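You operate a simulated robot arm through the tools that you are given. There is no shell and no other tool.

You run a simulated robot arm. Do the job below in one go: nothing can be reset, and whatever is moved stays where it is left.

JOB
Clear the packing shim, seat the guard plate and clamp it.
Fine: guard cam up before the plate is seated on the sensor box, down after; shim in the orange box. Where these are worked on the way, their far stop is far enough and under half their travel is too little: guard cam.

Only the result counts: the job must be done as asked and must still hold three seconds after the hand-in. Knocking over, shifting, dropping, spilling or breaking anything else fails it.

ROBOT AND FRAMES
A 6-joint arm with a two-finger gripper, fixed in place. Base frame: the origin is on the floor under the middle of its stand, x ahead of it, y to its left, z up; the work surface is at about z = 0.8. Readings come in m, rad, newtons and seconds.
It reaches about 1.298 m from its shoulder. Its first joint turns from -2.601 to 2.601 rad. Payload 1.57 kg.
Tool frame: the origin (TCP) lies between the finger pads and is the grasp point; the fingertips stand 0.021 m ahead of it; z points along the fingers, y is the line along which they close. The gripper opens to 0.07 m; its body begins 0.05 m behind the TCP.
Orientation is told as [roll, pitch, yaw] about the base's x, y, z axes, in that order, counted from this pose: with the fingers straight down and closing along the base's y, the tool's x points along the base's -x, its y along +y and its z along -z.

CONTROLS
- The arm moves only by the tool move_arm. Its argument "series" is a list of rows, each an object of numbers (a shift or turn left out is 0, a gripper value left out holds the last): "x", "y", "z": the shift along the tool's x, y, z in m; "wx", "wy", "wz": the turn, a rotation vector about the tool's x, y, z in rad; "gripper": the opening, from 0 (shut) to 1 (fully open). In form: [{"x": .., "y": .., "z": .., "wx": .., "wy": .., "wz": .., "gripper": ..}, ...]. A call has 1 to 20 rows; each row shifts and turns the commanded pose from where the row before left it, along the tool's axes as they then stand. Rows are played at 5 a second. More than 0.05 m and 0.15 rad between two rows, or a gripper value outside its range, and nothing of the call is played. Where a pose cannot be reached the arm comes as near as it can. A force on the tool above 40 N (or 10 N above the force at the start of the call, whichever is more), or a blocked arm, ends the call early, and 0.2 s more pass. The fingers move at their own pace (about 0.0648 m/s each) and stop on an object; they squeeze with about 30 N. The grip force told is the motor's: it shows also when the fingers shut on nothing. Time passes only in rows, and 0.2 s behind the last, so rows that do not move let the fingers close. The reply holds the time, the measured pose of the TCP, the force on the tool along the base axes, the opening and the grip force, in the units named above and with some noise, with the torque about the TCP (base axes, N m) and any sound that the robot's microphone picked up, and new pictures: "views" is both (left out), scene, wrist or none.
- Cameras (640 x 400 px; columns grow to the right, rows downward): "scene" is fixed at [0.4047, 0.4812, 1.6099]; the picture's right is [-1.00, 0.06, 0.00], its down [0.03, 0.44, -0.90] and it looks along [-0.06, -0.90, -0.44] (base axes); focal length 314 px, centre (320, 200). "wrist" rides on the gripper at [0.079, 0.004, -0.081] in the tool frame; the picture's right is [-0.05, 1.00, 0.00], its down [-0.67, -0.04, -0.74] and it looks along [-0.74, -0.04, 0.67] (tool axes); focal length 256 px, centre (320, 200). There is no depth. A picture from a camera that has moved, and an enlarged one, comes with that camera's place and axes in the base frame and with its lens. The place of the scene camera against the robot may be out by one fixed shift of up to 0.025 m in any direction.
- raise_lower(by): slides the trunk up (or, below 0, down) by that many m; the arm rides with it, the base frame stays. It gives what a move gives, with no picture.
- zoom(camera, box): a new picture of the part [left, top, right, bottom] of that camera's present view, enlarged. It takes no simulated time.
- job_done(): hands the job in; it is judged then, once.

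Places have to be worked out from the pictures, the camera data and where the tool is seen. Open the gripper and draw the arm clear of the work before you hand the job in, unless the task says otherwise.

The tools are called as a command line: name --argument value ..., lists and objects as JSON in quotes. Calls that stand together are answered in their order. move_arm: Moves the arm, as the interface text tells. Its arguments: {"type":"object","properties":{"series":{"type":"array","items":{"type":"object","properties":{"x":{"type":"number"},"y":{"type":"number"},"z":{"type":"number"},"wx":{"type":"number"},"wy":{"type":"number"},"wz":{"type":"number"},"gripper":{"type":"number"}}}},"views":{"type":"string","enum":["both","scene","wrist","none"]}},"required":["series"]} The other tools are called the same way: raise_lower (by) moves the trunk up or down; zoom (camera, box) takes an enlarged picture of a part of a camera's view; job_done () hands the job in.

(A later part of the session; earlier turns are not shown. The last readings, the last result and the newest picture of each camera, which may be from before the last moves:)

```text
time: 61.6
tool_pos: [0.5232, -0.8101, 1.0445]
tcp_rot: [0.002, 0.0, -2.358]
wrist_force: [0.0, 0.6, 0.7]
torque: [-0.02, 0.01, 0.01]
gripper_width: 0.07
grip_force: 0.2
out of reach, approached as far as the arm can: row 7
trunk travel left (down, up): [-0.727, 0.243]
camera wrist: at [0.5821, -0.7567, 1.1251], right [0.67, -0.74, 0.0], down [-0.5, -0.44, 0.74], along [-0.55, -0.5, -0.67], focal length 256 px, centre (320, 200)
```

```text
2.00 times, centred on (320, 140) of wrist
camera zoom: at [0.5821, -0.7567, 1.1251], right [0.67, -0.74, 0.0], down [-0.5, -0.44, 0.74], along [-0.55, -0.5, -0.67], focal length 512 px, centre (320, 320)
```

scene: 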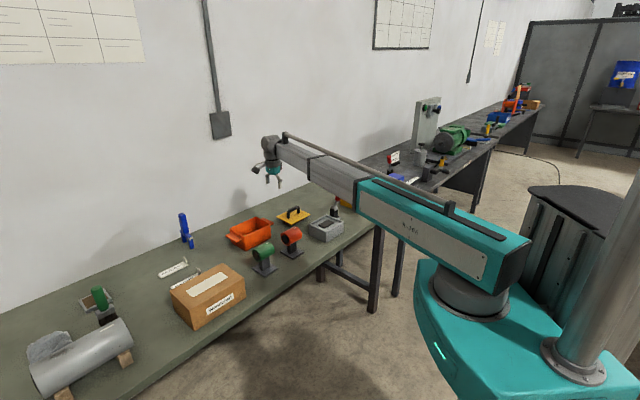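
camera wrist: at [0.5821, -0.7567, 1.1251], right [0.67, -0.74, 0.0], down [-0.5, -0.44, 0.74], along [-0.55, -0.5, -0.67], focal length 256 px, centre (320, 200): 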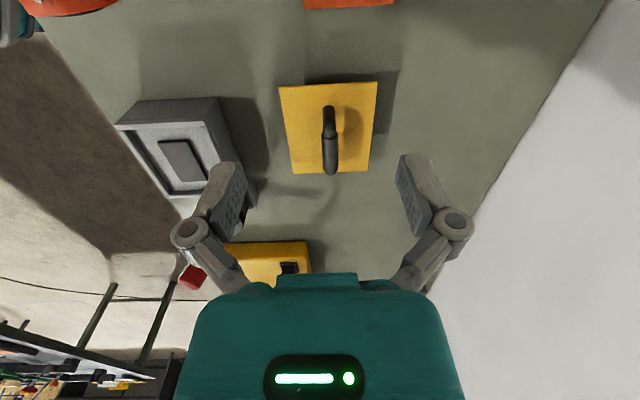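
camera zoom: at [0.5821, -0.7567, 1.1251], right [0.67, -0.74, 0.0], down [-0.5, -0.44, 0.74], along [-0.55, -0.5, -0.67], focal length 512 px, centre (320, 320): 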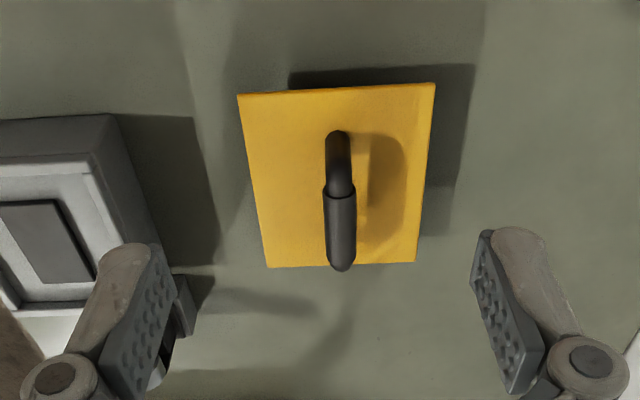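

To get an accurate plate-to-box offset I'll view the box rim from exactly the same relative camera pose as this plate view (plate top z 0.834 ↔ box rim z 0.855), cancelling camera bias.

raise_lower --by 0.021

move_arm --series '[{"x": -0.0048, "y": -0.04}, {"x": -0.0048, "y": -0.04}, {"x": -0.0048, "y": -0.04}, {"x": -0.0048, "y": -0.04}, {"x": -0.0048, "y": -0.04}]'

zoom --camera "wrist" --box '[220, 40, 420, 240]'

```text
time: 62.3
tool_pos: [0.5235, -0.8093, 1.0663]
tcp_rot: [0.001, 0.001, -2.358]
wrist_force: [0.7, 1.0, -0.3]
torque: [0.0, -0.02, -0.02]
gripper_width: 0.0701
grip_force: 0.1
trunk travel left (down, up): [-0.748, 0.222]
```

```text
time: 63.5
tool_pos: [0.3633, -0.6836, 1.0666]
tcp_rot: [0.005, -0.001, -2.355]
wrist_force: [-1.0, -0.5, 0.8]
torque: [-0.04, -0.01, 0.0]
gripper_width: 0.07
grip_force: 0.1
trunk travel left (down, up): [-0.748, 0.222]
camera wrist: at [0.4225, -0.6308, 1.1467], right [0.67, -0.74, 0.0], down [-0.5, -0.44, 0.74], along [-0.55, -0.5, -0.67], focal length 256 px, centre (320, 200)
```

scene: 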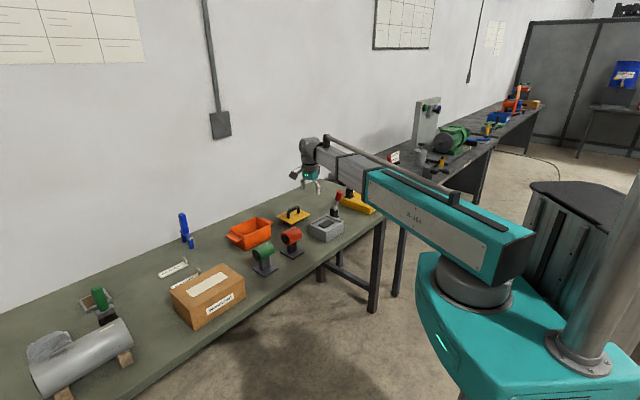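
wrist: 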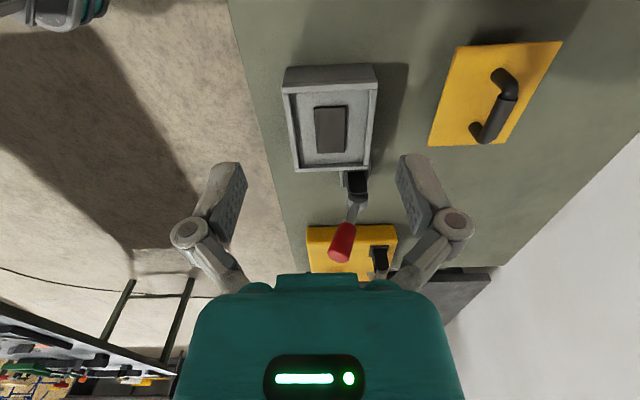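

```text
2.00 times, centred on (320, 140) of wrist
camera zoom: at [0.4225, -0.6308, 1.1467], right [0.67, -0.74, 0.0], down [-0.5, -0.44, 0.74], along [-0.55, -0.5, -0.67], focal length 512 px, centre (320, 320)
```

zoom: 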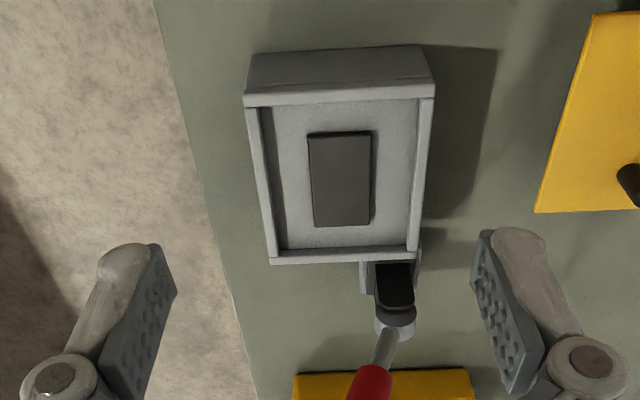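

zoom --camera "wrist" --box '[270, 50, 390, 180]'

```text
3.08 times, centred on (330, 115) of wrist
camera zoom: at [0.4225, -0.6308, 1.1467], right [0.67, -0.74, 0.0], down [-0.5, -0.44, 0.74], along [-0.55, -0.5, -0.67], focal length 788 px, centre (289, 462)
```

zoom: 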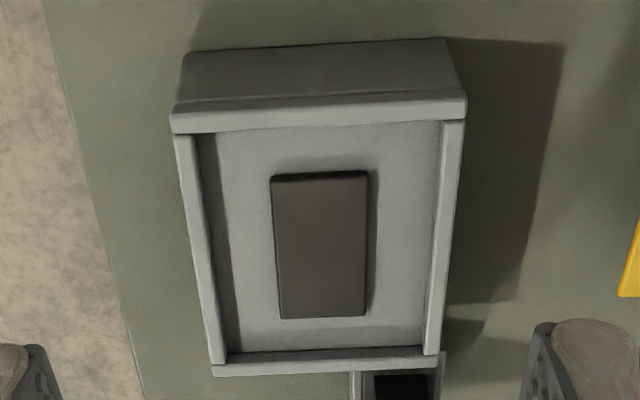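

Plate and box rim have the same outer size (about 0.112 × 0.132 m) and the same orientation; the plate-to-box move is Δf ≈ −0.199, Δl ≈ −0.023. I go back over the plate's bar at f≈0.9495, l≈−0.318 and lower partway.

move_arm --series '[{"x": -0.0186, "y": 0.0418, "gripper": 0.7}, {"x": -0.0186, "y": 0.0418}, {"x": -0.0186, "y": 0.0418}, {"x": -0.0186, "y": 0.0418}, {"x": -0.0186, "y": 0.0418}]' --views "none"

raise_lower --by -0.12

move_arm --series '[{"x": 0.0}]'

zoom --camera "wrist" --box '[220, 20, 420, 220]'

zoom --camera "scene" --box '[260, 150, 360, 240]'

```text
time: 64.7
tool_pos: [0.4478, -0.9004, 1.0655]
tcp_rot: [0.002, 0.001, -2.358]
wrist_force: [0.1, -0.8, 0.4]
torque: [-0.02, 0.0, -0.03]
gripper_width: 0.0488
grip_force: 0.0
trunk travel left (down, up): [-0.748, 0.222]
```

```text
time: 66.2
tool_pos: [0.4481, -0.8991, 0.9469]
tcp_rot: [0.0, -0.001, -2.356]
wrist_force: [0.3, 0.8, -0.4]
torque: [0.02, 0.0, 0.03]
gripper_width: 0.049
grip_force: 0.3
trunk travel left (down, up): [-0.628, 0.342]
```

```text
time: 66.6
tool_pos: [0.4488, -0.8991, 0.9464]
tcp_rot: [0.001, -0.001, -2.356]
wrist_force: [0.2, -0.1, -0.1]
torque: [-0.01, 0.01, -0.02]
gripper_width: 0.049
grip_force: 0.2
trunk travel left (down, up): [-0.628, 0.342]
camera wrist: at [0.5059, -0.8455, 1.0264], right [0.67, -0.74, 0.0], down [-0.5, -0.44, 0.74], along [-0.55, -0.5, -0.67], focal length 256 px, centre (320, 200)
```

scene: 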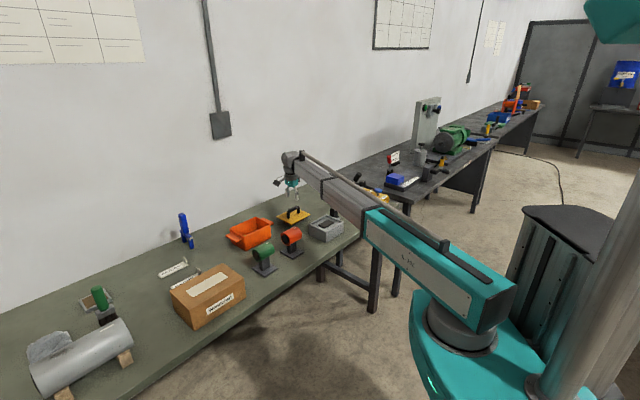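
wrist: 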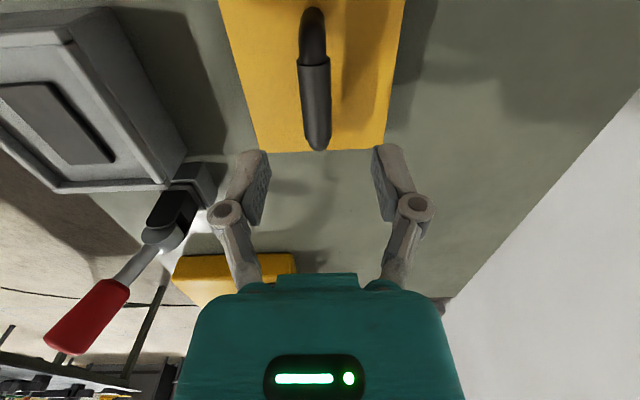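

```text
2.00 times, centred on (320, 120) of wrist
camera zoom: at [0.5059, -0.8455, 1.0264], right [0.67, -0.74, 0.0], down [-0.5, -0.44, 0.74], along [-0.55, -0.5, -0.67], focal length 512 px, centre (320, 360)
```

zoom: 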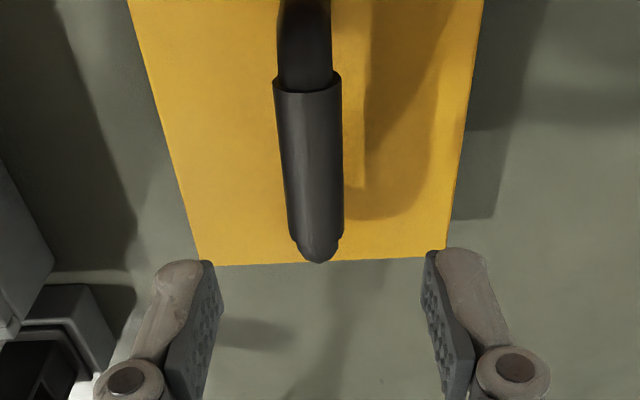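

```text
4.44 times, centred on (310, 195) of scene
camera zoom: at [0.4047, 0.4812, 1.6099], right [-1.0, 0.06, 0.0], down [0.03, 0.44, -0.9], along [-0.06, -0.9, -0.44], focal length 1396 px, centre (364, 222)
```

zoom: 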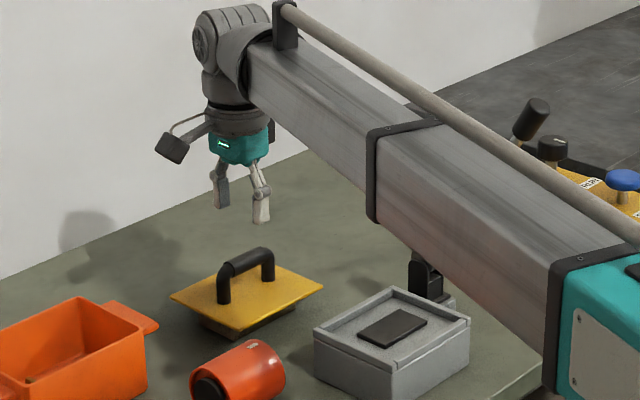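

The bar is about 3 mm toward the robot from the TCP; I correct that and lower to the bar.

move_arm --series '[{"y": -0.003}]' --views "none"

raise_lower --by -0.05

move_arm --series '[{"x": 0.0}]'

zoom --camera "wrist" --box '[220, 20, 420, 220]'

zoom --camera "scene" --box '[260, 170, 340, 240]'

```text
time: 67.0
tool_pos: [0.4455, -0.8962, 0.9464]
tcp_rot: [0.001, 0.003, -2.357]
wrist_force: [-0.4, 0.0, 0.1]
torque: [-0.02, 0.01, -0.02]
gripper_width: 0.0487
grip_force: 0.1
trunk travel left (down, up): [-0.628, 0.342]
```

```text
time: 67.9
tool_pos: [0.4461, -0.8964, 0.8971]
tcp_rot: [0.001, -0.001, -2.356]
wrist_force: [-0.4, 0.5, -1.4]
torque: [-0.03, -0.02, 0.0]
gripper_width: 0.0489
grip_force: 0.0
trunk travel left (down, up): [-0.578, 0.392]
```

```text
time: 68.3
tool_pos: [0.4465, -0.8963, 0.8964]
tcp_rot: [0.001, 0.0, -2.357]
wrist_force: [0.0, 0.1, -0.4]
torque: [0.01, -0.01, -0.01]
gripper_width: 0.0489
grip_force: 0.0
trunk travel left (down, up): [-0.578, 0.392]
camera wrist: at [0.5037, -0.8433, 0.9764], right [0.67, -0.74, 0.0], down [-0.5, -0.44, 0.74], along [-0.55, -0.5, -0.67], focal length 256 px, centre (320, 200)
```

scene: 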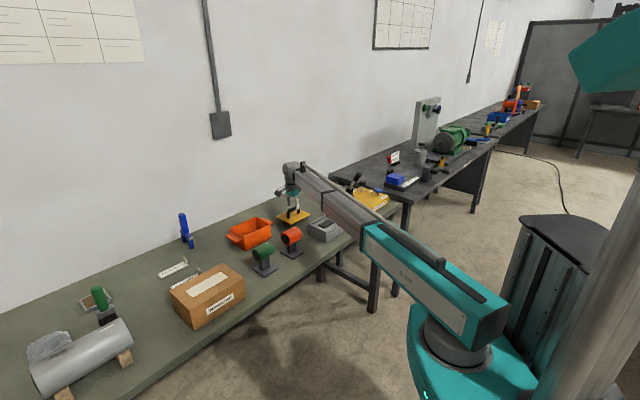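
wrist: 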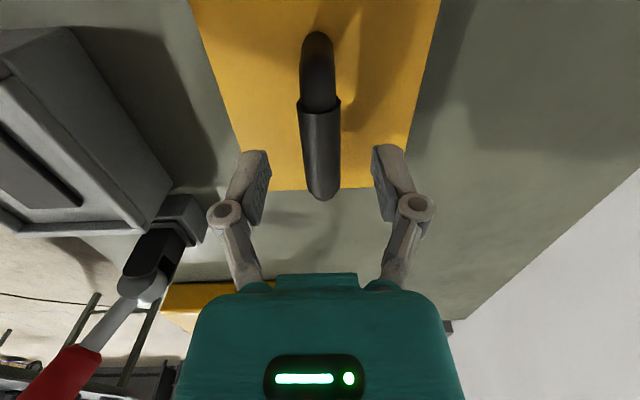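

```text
2.00 times, centred on (320, 120) of wrist
camera zoom: at [0.5037, -0.8433, 0.9764], right [0.67, -0.74, 0.0], down [-0.5, -0.44, 0.74], along [-0.55, -0.5, -0.67], focal length 512 px, centre (320, 360)
```

zoom: 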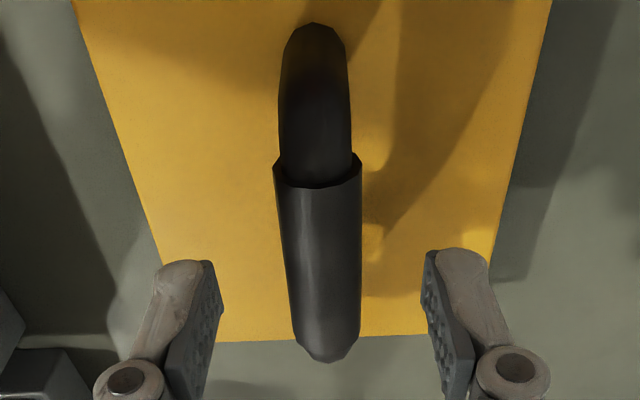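

```text
5.71 times, centred on (300, 205) of scene
camera zoom: at [0.4047, 0.4812, 1.6099], right [-1.0, 0.06, 0.0], down [0.03, 0.44, -0.9], along [-0.06, -0.9, -0.44], focal length 1795 px, centre (434, 171)
```

zoom: 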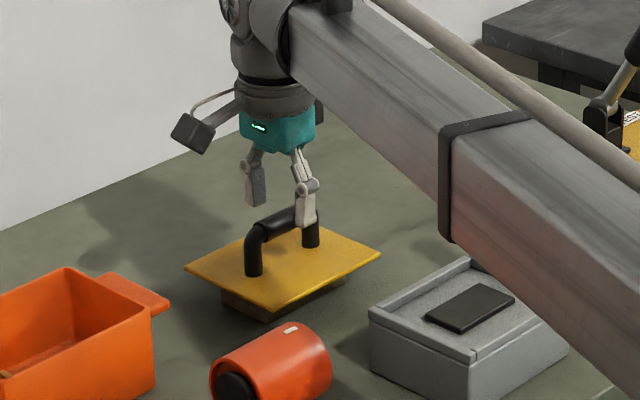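

Well centred over the bar. Lowering the last 28 mm and closing.

raise_lower --by -0.028

move_arm --series '[{"gripper": 0.4}, {"gripper": 0.3}, {"gripper": 0.0}, {"gripper": 0.0}, {"gripper": 0.0}]'

zoom --camera "wrist" --box '[180, 0, 460, 240]'

```text
time: 69.0
tool_pos: [0.4457, -0.8966, 0.868]
tcp_rot: [0.003, 0.0, -2.357]
wrist_force: [-0.3, -0.3, -0.1]
torque: [0.02, -0.03, -0.01]
gripper_width: 0.0491
grip_force: 0.0
trunk travel left (down, up): [-0.55, 0.42]
```

```text
time: 70.2
tool_pos: [0.4455, -0.8978, 0.8686]
tcp_rot: [0.004, 0.001, -2.355]
wrist_force: [2.1, -2.7, 2.8]
torque: [0.04, -0.07, 0.03]
gripper_width: 0.0186
grip_force: 30.3
trunk travel left (down, up): [-0.55, 0.42]
camera wrist: at [0.5038, -0.8433, 0.9484], right [0.67, -0.74, 0.0], down [-0.5, -0.44, 0.74], along [-0.55, -0.5, -0.67], focal length 256 px, centre (320, 200)
```

scene: 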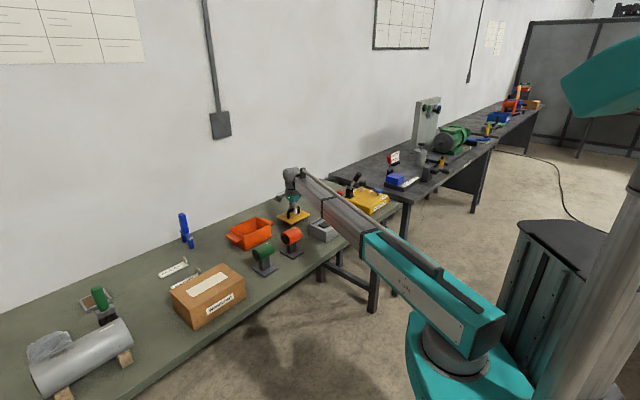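
wrist: 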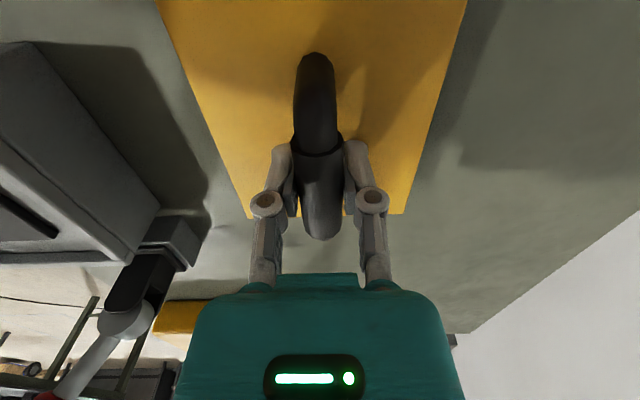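

```text
1.67 times, centred on (320, 120) of wrist
camera zoom: at [0.5038, -0.8433, 0.9484], right [0.67, -0.74, 0.0], down [-0.5, -0.44, 0.74], along [-0.55, -0.5, -0.67], focal length 427 px, centre (320, 333)
```

zoom: 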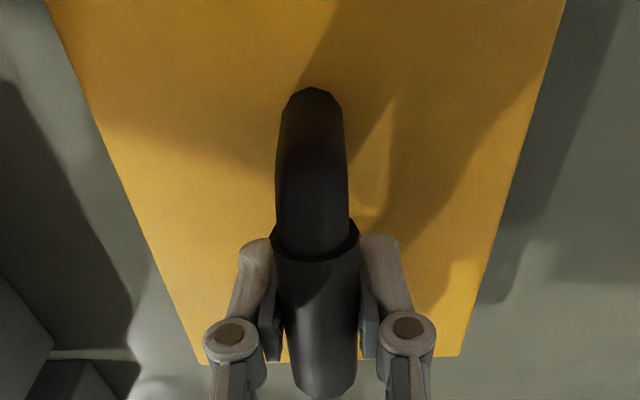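

Gripped the bar (18.6 mm). I lift a little to feel the weight, then to carrying height.

raise_lower --by 0.03

raise_lower --by 0.1

move_arm --series '[{"x": 0.0}]'

zoom --camera "scene" --box '[260, 150, 360, 240]'

zoom --camera "wrist" --box '[180, 0, 460, 240]'

```text
time: 71.0
tool_pos: [0.4446, -0.8967, 0.8977]
tcp_rot: [0.002, -0.002, -2.356]
wrist_force: [-0.7, 0.7, -4.3]
torque: [-0.03, 0.01, -0.02]
gripper_width: 0.0183
grip_force: 30.1
trunk travel left (down, up): [-0.58, 0.39]
```

```text
time: 72.3
tool_pos: [0.4458, -0.8971, 0.9981]
tcp_rot: [0.002, 0.001, -2.357]
wrist_force: [-0.5, -0.5, -4.8]
torque: [0.0, -0.02, -0.01]
gripper_width: 0.0183
grip_force: 30.3
trunk travel left (down, up): [-0.68, 0.29]
```

```text
time: 72.7
tool_pos: [0.4459, -0.8965, 0.9985]
tcp_rot: [0.002, 0.0, -2.355]
wrist_force: [-0.1, -0.9, -3.9]
torque: [0.0, -0.01, -0.03]
gripper_width: 0.0183
grip_force: 29.8
trunk travel left (down, up): [-0.68, 0.29]
camera wrist: at [0.5039, -0.8436, 1.078], right [0.67, -0.74, 0.0], down [-0.5, -0.44, 0.74], along [-0.55, -0.5, -0.67], focal length 256 px, centre (320, 200)
```

scene: 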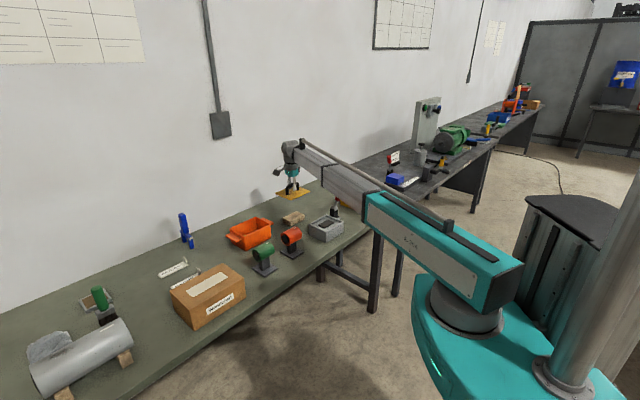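
wrist: 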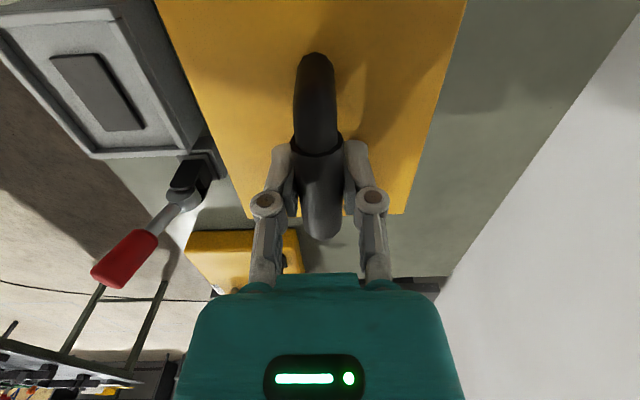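

```text
4.44 times, centred on (310, 195) of scene
camera zoom: at [0.4047, 0.4812, 1.6099], right [-1.0, 0.06, 0.0], down [0.03, 0.44, -0.9], along [-0.06, -0.9, -0.44], focal length 1396 px, centre (364, 222)
```

zoom: 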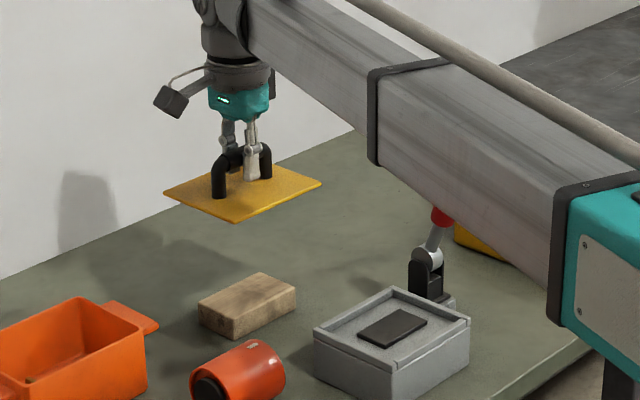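

```text
1.67 times, centred on (320, 120) of wrist
camera zoom: at [0.5039, -0.8436, 1.078], right [0.67, -0.74, 0.0], down [-0.5, -0.44, 0.74], along [-0.55, -0.5, -0.67], focal length 427 px, centre (320, 333)
```

zoom: 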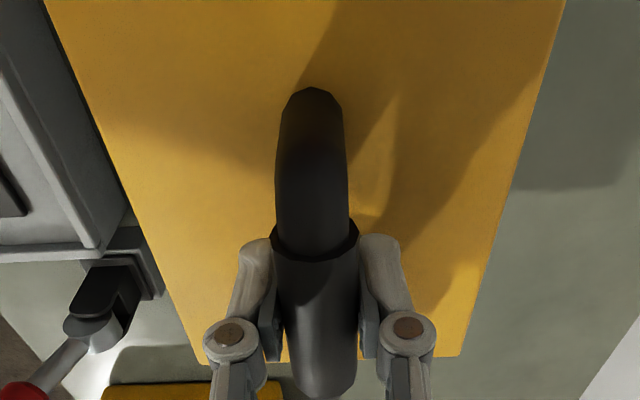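

The plate is a plain flat plate (it sat on a wooden block, which stays put), so it seats flat on the box rim; expected touch-down at TCP z≈0.893. I carry it over the box.

move_arm --series '[{"x": -0.0047, "y": -0.0398}, {"x": -0.0047, "y": -0.0398}, {"x": -0.0047, "y": -0.0398}, {"x": -0.0047, "y": -0.0398}, {"x": -0.0047, "y": -0.0398}]'

zoom --camera "scene" --box '[280, 150, 380, 250]'

zoom --camera "wrist" --box '[140, 0, 500, 240]'

```text
time: 73.9
tool_pos: [0.2882, -0.7733, 0.9986]
tcp_rot: [0.002, -0.001, -2.356]
wrist_force: [-0.3, 0.1, -4.1]
torque: [0.0, 0.0, 0.0]
gripper_width: 0.0184
grip_force: 29.9
trunk travel left (down, up): [-0.68, 0.29]
camera wrist: at [0.3467, -0.719, 1.0784], right [0.67, -0.74, 0.0], down [-0.5, -0.44, 0.74], along [-0.55, -0.5, -0.67], focal length 256 px, centre (320, 200)
```

scene: 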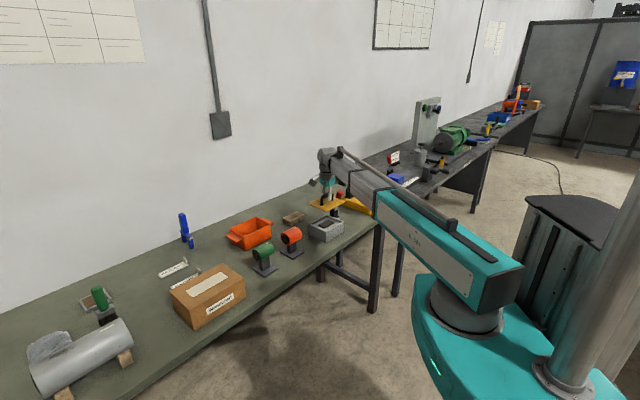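
wrist: 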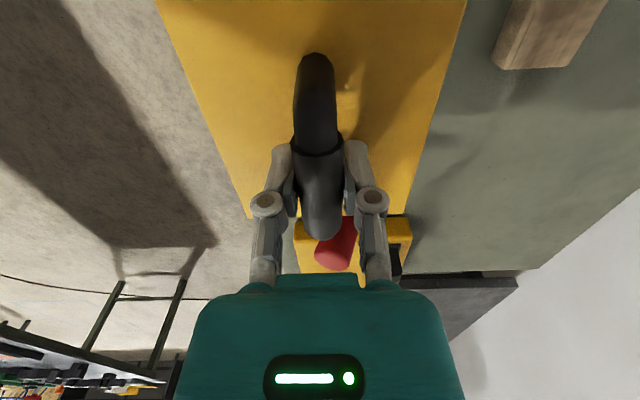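

```text
4.00 times, centred on (330, 200) of scene
camera zoom: at [0.4047, 0.4812, 1.6099], right [-1.0, 0.06, 0.0], down [0.03, 0.44, -0.9], along [-0.06, -0.9, -0.44], focal length 1256 px, centre (280, 200)
```

zoom: 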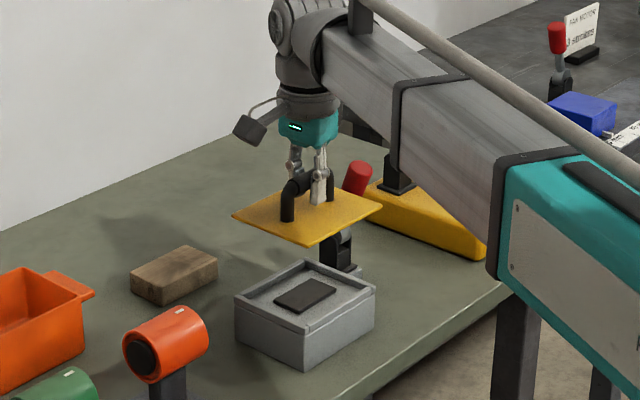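

```text
1.67 times, centred on (320, 120) of wrist
camera zoom: at [0.3467, -0.719, 1.0784], right [0.67, -0.74, 0.0], down [-0.5, -0.44, 0.74], along [-0.55, -0.5, -0.67], focal length 427 px, centre (320, 333)
```

zoom: 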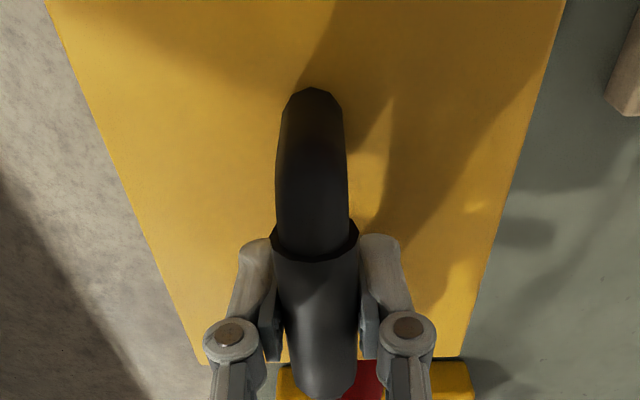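

Over the box at f≈0.751, l≈−0.341. I lower to about 2 cm above the rim and check alignment.

raise_lower --by -0.085

move_arm --series '[{"x": 0.0}]'

zoom --camera "scene" --box '[290, 180, 370, 250]'

zoom --camera "wrist" --box '[120, 0, 520, 260]'

```text
time: 75.1
tool_pos: [0.2884, -0.7736, 0.9134]
tcp_rot: [0.002, 0.0, -2.354]
wrist_force: [0.5, 0.1, -3.7]
torque: [0.0, 0.06, 0.05]
gripper_width: 0.0184
grip_force: 30.2
trunk travel left (down, up): [-0.595, 0.375]
```

```text
time: 75.5
tool_pos: [0.2885, -0.773, 0.9129]
tcp_rot: [0.003, 0.001, -2.356]
wrist_force: [-0.3, -0.2, -3.8]
torque: [0.05, -0.01, 0.0]
gripper_width: 0.0184
grip_force: 30.0
trunk travel left (down, up): [-0.595, 0.375]
camera wrist: at [0.3471, -0.7199, 0.9932], right [0.67, -0.74, 0.0], down [-0.5, -0.44, 0.74], along [-0.55, -0.5, -0.67], focal length 256 px, centre (320, 200)
```

scene: 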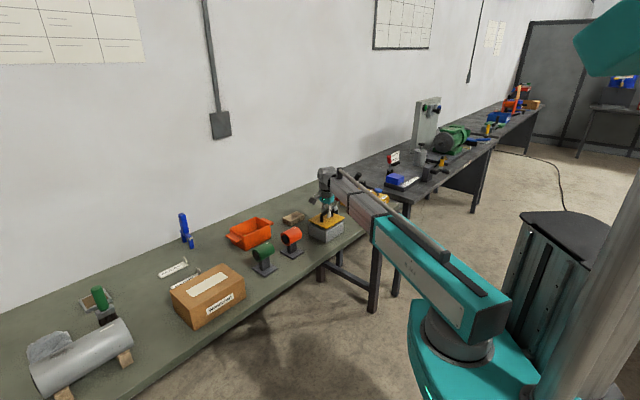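
wrist: 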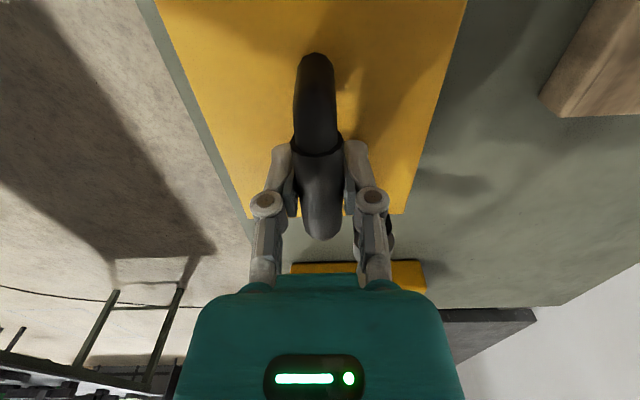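

```text
5.71 times, centred on (330, 215) of scene
camera zoom: at [0.4047, 0.4812, 1.6099], right [-1.0, 0.06, 0.0], down [0.03, 0.44, -0.9], along [-0.06, -0.9, -0.44], focal length 1795 px, centre (263, 114)
```

zoom: 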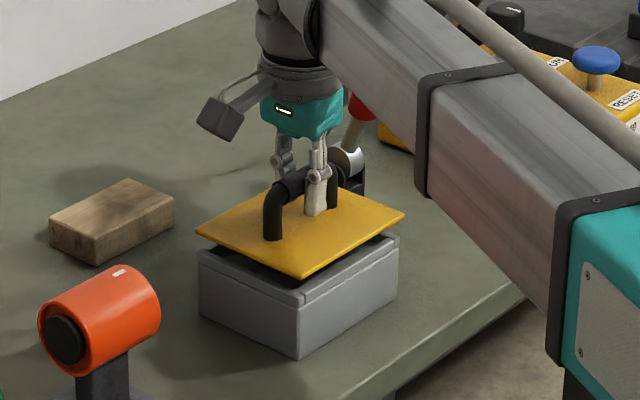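

```text
1.54 times, centred on (320, 130) of wrist
camera zoom: at [0.3471, -0.7199, 0.9932], right [0.67, -0.74, 0.0], down [-0.5, -0.44, 0.74], along [-0.55, -0.5, -0.67], focal length 394 px, centre (320, 308)
```

zoom: 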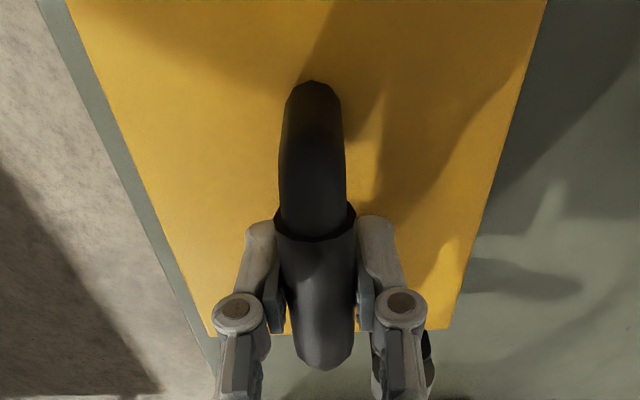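

Alignment looks good from the scene camera. A closer zoom on the corners before the final lowering.

zoom --camera "scene" --box '[308, 202, 352, 246]'

```text
9.09 times, centred on (330, 224) of scene
camera zoom: at [0.4047, 0.4812, 1.6099], right [-1.0, 0.06, 0.0], down [0.03, 0.44, -0.9], along [-0.06, -0.9, -0.44], focal length 2856 px, centre (229, -18)
```

zoom: 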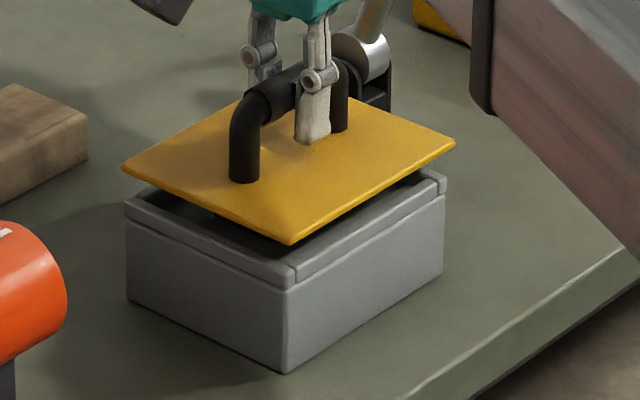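

raise_lower --by -0.012

zoom --camera "scene" --box '[306, 206, 350, 240]'

```text
time: 76.1
tool_pos: [0.2882, -0.7736, 0.9003]
tcp_rot: [0.002, -0.001, -2.358]
wrist_force: [0.2, 0.2, -3.9]
torque: [-0.03, 0.02, 0.01]
gripper_width: 0.0187
grip_force: 30.0
trunk travel left (down, up): [-0.583, 0.387]
```

```text
11.76 times, centred on (328, 223) of scene
camera zoom: at [0.4047, 0.4812, 1.6099], right [-1.0, 0.06, 0.0], down [0.03, 0.44, -0.9], along [-0.06, -0.9, -0.44], focal length 3696 px, centre (226, -71)
```

zoom: 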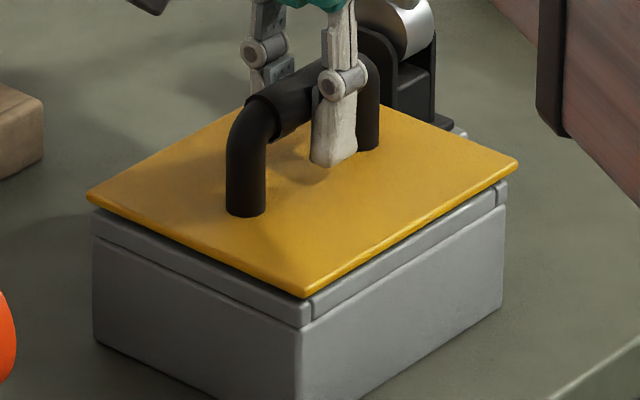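

The plate overhangs the rim evenly by 2–3 mm on the visible sides. I lower in small steps until the load transfers to the box.

raise_lower --by -0.004

raise_lower --by -0.002

zoom --camera "scene" --box '[306, 206, 350, 240]'

```text
time: 76.6
tool_pos: [0.2886, -0.7729, 0.8979]
tcp_rot: [0.006, 0.002, -2.356]
wrist_force: [2.3, -5.8, 15.6]
torque: [0.22, -0.21, -0.05]
gripper_width: 0.0185
grip_force: 30.0
trunk travel left (down, up): [-0.579, 0.391]
```

```text
time: 77.2
tool_pos: [0.2892, -0.7734, 0.8972]
tcp_rot: [0.005, 0.0, -2.356]
wrist_force: [3.6, -10.0, 25.4]
torque: [-0.03, 0.07, 0.02]
gripper_width: 0.0187
grip_force: 29.8
trunk travel left (down, up): [-0.577, 0.393]
```

```text
11.76 times, centred on (328, 223) of scene
camera zoom: at [0.4047, 0.4812, 1.6099], right [-1.0, 0.06, 0.0], down [0.03, 0.44, -0.9], along [-0.06, -0.9, -0.44], focal length 3696 px, centre (226, -71)
```

zoom: 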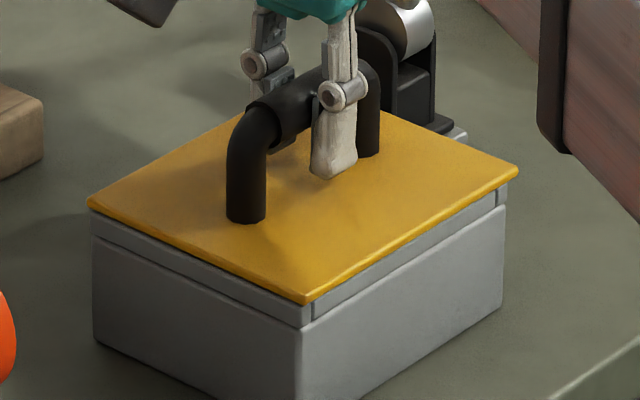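

The load has transferred (about 29 N, lateral part purely radial from arm flex), so the plate is down on the rim. I ease the pressure off slightly and look before releasing.

raise_lower --by 0.002

move_arm --series '[{"x": 0.0}]'

zoom --camera "wrist" --box '[120, 0, 520, 260]'

zoom --camera "scene" --box '[306, 206, 350, 240]'

```text
time: 77.7
tool_pos: [0.2882, -0.7724, 0.8964]
tcp_rot: [0.002, 0.002, -2.359]
wrist_force: [-1.1, 0.1, -4.4]
torque: [0.0, -0.02, 0.01]
gripper_width: 0.0185
grip_force: 30.3
trunk travel left (down, up): [-0.579, 0.391]
```

```text
time: 78.1
tool_pos: [0.2878, -0.7736, 0.8969]
tcp_rot: [0.002, -0.002, -2.354]
wrist_force: [-0.5, -0.6, -3.7]
torque: [-0.02, 0.01, 0.01]
gripper_width: 0.0181
grip_force: 29.8
trunk travel left (down, up): [-0.579, 0.391]
camera wrist: at [0.347, -0.7198, 0.9771], right [0.67, -0.74, 0.0], down [-0.5, -0.44, 0.74], along [-0.55, -0.5, -0.67], focal length 256 px, centre (320, 200)
```

scene: 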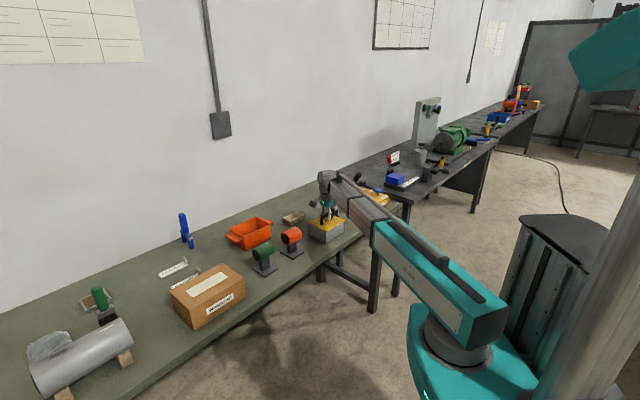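
wrist: 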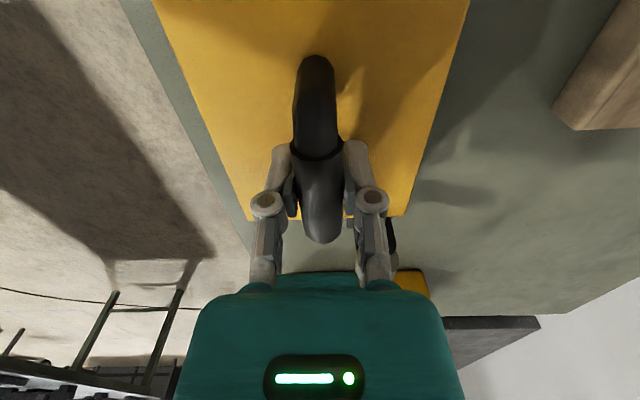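

```text
1.54 times, centred on (320, 130) of wrist
camera zoom: at [0.347, -0.7198, 0.9771], right [0.67, -0.74, 0.0], down [-0.5, -0.44, 0.74], along [-0.55, -0.5, -0.67], focal length 394 px, centre (320, 308)
```

zoom: 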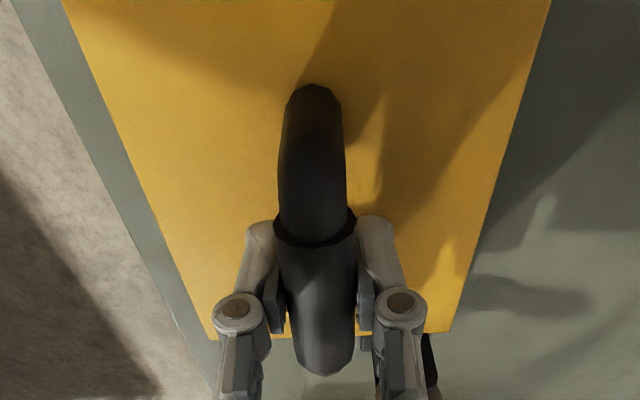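

```text
11.76 times, centred on (328, 223) of scene
camera zoom: at [0.4047, 0.4812, 1.6099], right [-1.0, 0.06, 0.0], down [0.03, 0.44, -0.9], along [-0.06, -0.9, -0.44], focal length 3696 px, centre (226, -71)
```

zoom: 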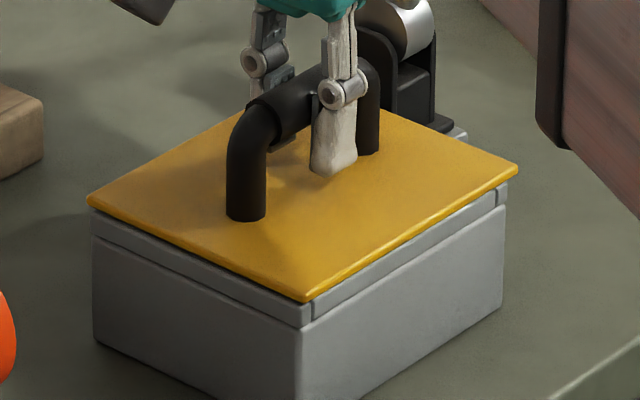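

The bar slid a touch in the jaws and the plate is now barely off the rim again. I lower 1 mm at a time until it just rests, then release.

raise_lower --by -0.001

raise_lower --by -0.001

```text
time: 78.6
tool_pos: [0.2884, -0.7734, 0.8963]
tcp_rot: [0.002, -0.001, -2.356]
wrist_force: [0.9, -0.7, 2.3]
torque: [-0.03, 0.07, 0.04]
gripper_width: 0.0186
grip_force: 30.3
trunk travel left (down, up): [-0.578, 0.392]
```

```text
time: 79.1
tool_pos: [0.2891, -0.7735, 0.8963]
tcp_rot: [0.007, 0.0, -2.356]
wrist_force: [3.1, -8.8, 20.9]
torque: [0.24, -0.16, -0.01]
gripper_width: 0.0182
grip_force: 30.4
trunk travel left (down, up): [-0.577, 0.393]
```

Resting firmly; back up 1 mm to a light touch and open the jaws.

raise_lower --by 0.001

move_arm --series '[{"gripper": 0.4}, {"gripper": 0.5}, {"gripper": 0.5}]'

zoom --camera "scene" --box '[306, 206, 350, 240]'

```text
time: 79.6
tool_pos: [0.2892, -0.7728, 0.8961]
tcp_rot: [0.003, 0.0, -2.357]
wrist_force: [1.3, -2.0, 6.1]
torque: [-0.21, 0.22, 0.02]
gripper_width: 0.0182
grip_force: 30.6
trunk travel left (down, up): [-0.578, 0.392]
```

```text
time: 80.4
tool_pos: [0.2889, -0.7731, 0.897]
tcp_rot: [0.003, -0.001, -2.357]
wrist_force: [0.4, -0.2, 1.0]
torque: [-0.02, 0.02, -0.01]
gripper_width: 0.0349
grip_force: 0.0
trunk travel left (down, up): [-0.578, 0.392]
camera wrist: at [0.347, -0.7196, 0.9764], right [0.67, -0.74, 0.0], down [-0.5, -0.44, 0.74], along [-0.55, -0.5, -0.67], focal length 256 px, centre (320, 200)
```

scene: 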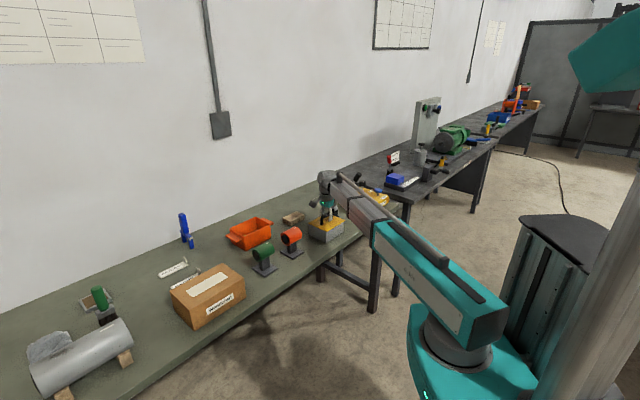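
wrist: 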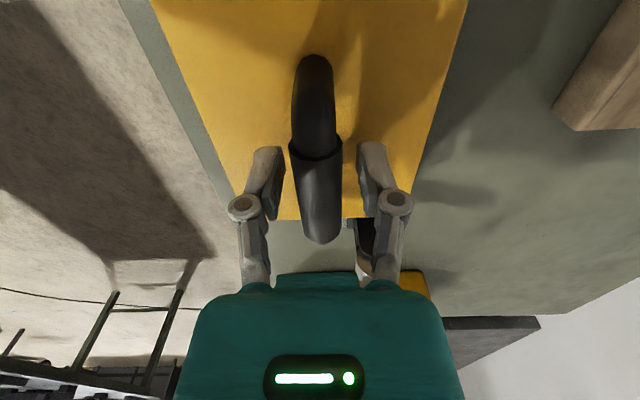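

```text
11.76 times, centred on (328, 223) of scene
camera zoom: at [0.4047, 0.4812, 1.6099], right [-1.0, 0.06, 0.0], down [0.03, 0.44, -0.9], along [-0.06, -0.9, -0.44], focal length 3696 px, centre (226, -71)
```

zoom: 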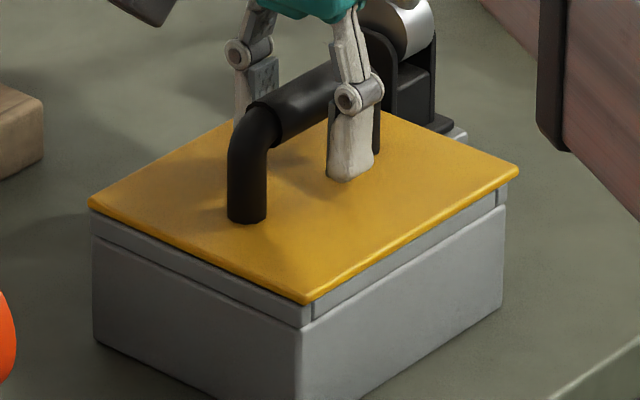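

Released; the plate stays put on the box. I raise straight up clear of the bar and check.

raise_lower --by 0.05

raise_lower --by 0.12

move_arm --series '[{"x": 0.025}, {"x": 0.025}, {"x": 0.025}, {"x": 0.025}, {"x": 0.015}]'

zoom --camera "scene" --box '[300, 180, 370, 245]'

zoom --camera "wrist" --box '[230, 40, 430, 240]'

```text
time: 81.3
tool_pos: [0.2887, -0.7733, 0.946]
tcp_rot: [0.003, -0.001, -2.356]
wrist_force: [-0.9, 0.6, -0.7]
torque: [0.01, 0.01, 0.0]
gripper_width: 0.0349
grip_force: 0.1
trunk travel left (down, up): [-0.628, 0.342]
```

```text
time: 82.8
tool_pos: [0.2897, -0.7736, 1.0665]
tcp_rot: [0.001, -0.001, -2.357]
wrist_force: [0.2, -0.2, 0.3]
torque: [-0.02, 0.0, 0.01]
gripper_width: 0.0352
grip_force: 0.0
trunk travel left (down, up): [-0.748, 0.222]
```

```text
time: 84.0
tool_pos: [0.3704, -0.6912, 1.0655]
tcp_rot: [0.002, -0.001, -2.359]
wrist_force: [0.3, -0.4, 0.5]
torque: [0.02, 0.02, -0.02]
gripper_width: 0.0348
grip_force: 0.0
trunk travel left (down, up): [-0.748, 0.222]
camera wrist: at [0.4282, -0.6379, 1.1465], right [0.67, -0.74, 0.0], down [-0.5, -0.44, 0.74], along [-0.55, -0.5, -0.67], focal length 256 px, centre (320, 200)
```

scene: 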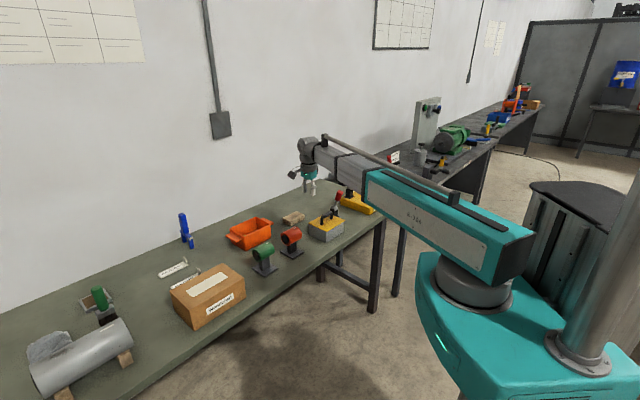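
wrist: 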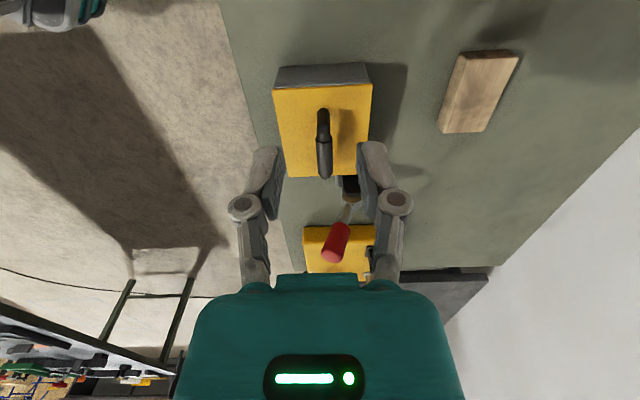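

```text
6.15 times, centred on (335, 212) of scene
camera zoom: at [0.4047, 0.4812, 1.6099], right [-1.0, 0.06, 0.0], down [0.03, 0.44, -0.9], along [-0.06, -0.9, -0.44], focal length 1933 px, centre (228, 123)
```

zoom: 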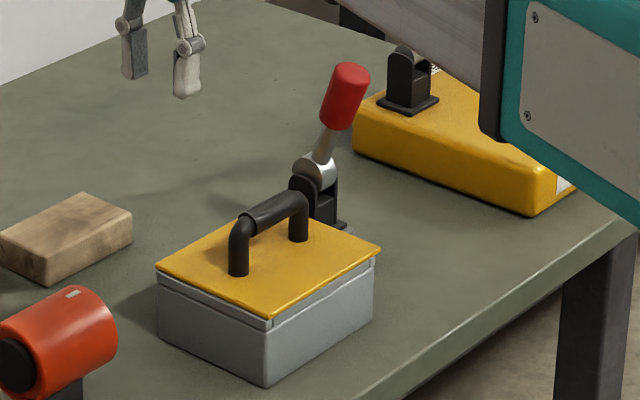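

```text
2.00 times, centred on (330, 140) of wrist
camera zoom: at [0.4282, -0.6379, 1.1465], right [0.67, -0.74, 0.0], down [-0.5, -0.44, 0.74], along [-0.55, -0.5, -0.67], focal length 512 px, centre (300, 320)
```

zoom: 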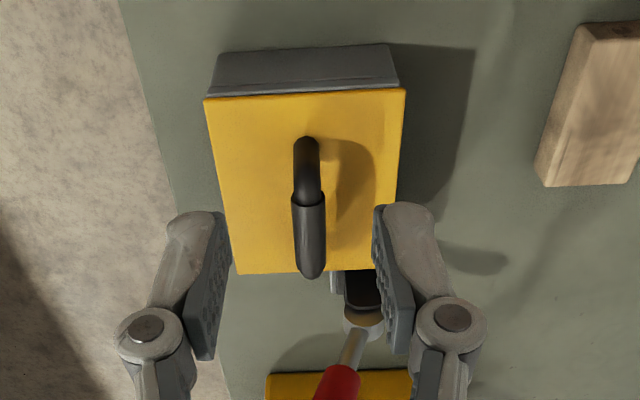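

The plate is seated squarely on the box. Now the cam: I bring the closed jaws behind the upright handle (wall side), staying above its top (≈0.985).

move_arm --series '[{"x": -0.0438, "y": 0.0118, "gripper": 0.0}, {"x": -0.0438, "y": 0.0118}, {"x": -0.0438, "y": 0.0118}, {"x": -0.0438, "y": 0.0118}, {"x": -0.0438, "y": 0.0118}]'

zoom --camera "scene" --box '[290, 160, 380, 240]'

zoom --camera "wrist" --box '[180, 0, 420, 240]'

```text
time: 85.2
tool_pos: [0.2561, -0.8895, 1.0648]
tcp_rot: [0.001, -0.002, -2.355]
wrist_force: [1.2, -0.4, 0.0]
torque: [0.0, 0.0, -0.01]
gripper_width: 0.0002
grip_force: 28.3
trunk travel left (down, up): [-0.748, 0.222]
camera wrist: at [0.3144, -0.8355, 1.1462], right [0.67, -0.74, 0.0], down [-0.5, -0.44, 0.74], along [-0.55, -0.5, -0.67], focal length 256 px, centre (320, 200)
```

scene: 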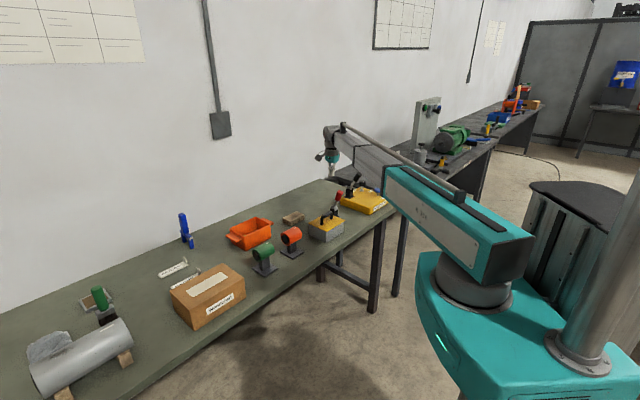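
wrist: 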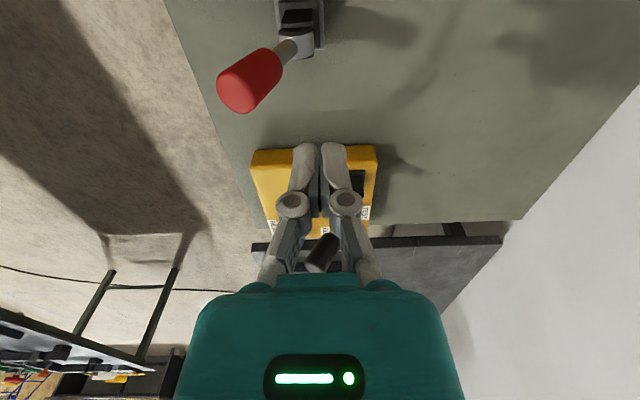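

```text
5.00 times, centred on (335, 200) of scene
camera zoom: at [0.4047, 0.4812, 1.6099], right [-1.0, 0.06, 0.0], down [0.03, 0.44, -0.9], along [-0.06, -0.9, -0.44], focal length 1571 px, centre (245, 200)
```

zoom: 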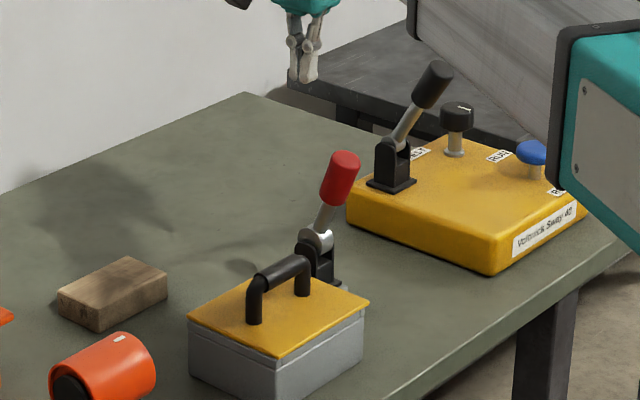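

```text
1.67 times, centred on (300, 120) of wrist
camera zoom: at [0.3144, -0.8355, 1.1462], right [0.67, -0.74, 0.0], down [-0.5, -0.44, 0.74], along [-0.55, -0.5, -0.67], focal length 427 px, centre (353, 333)
```

zoom: 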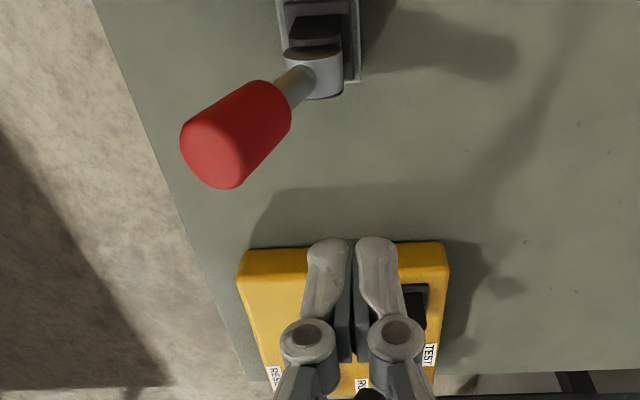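

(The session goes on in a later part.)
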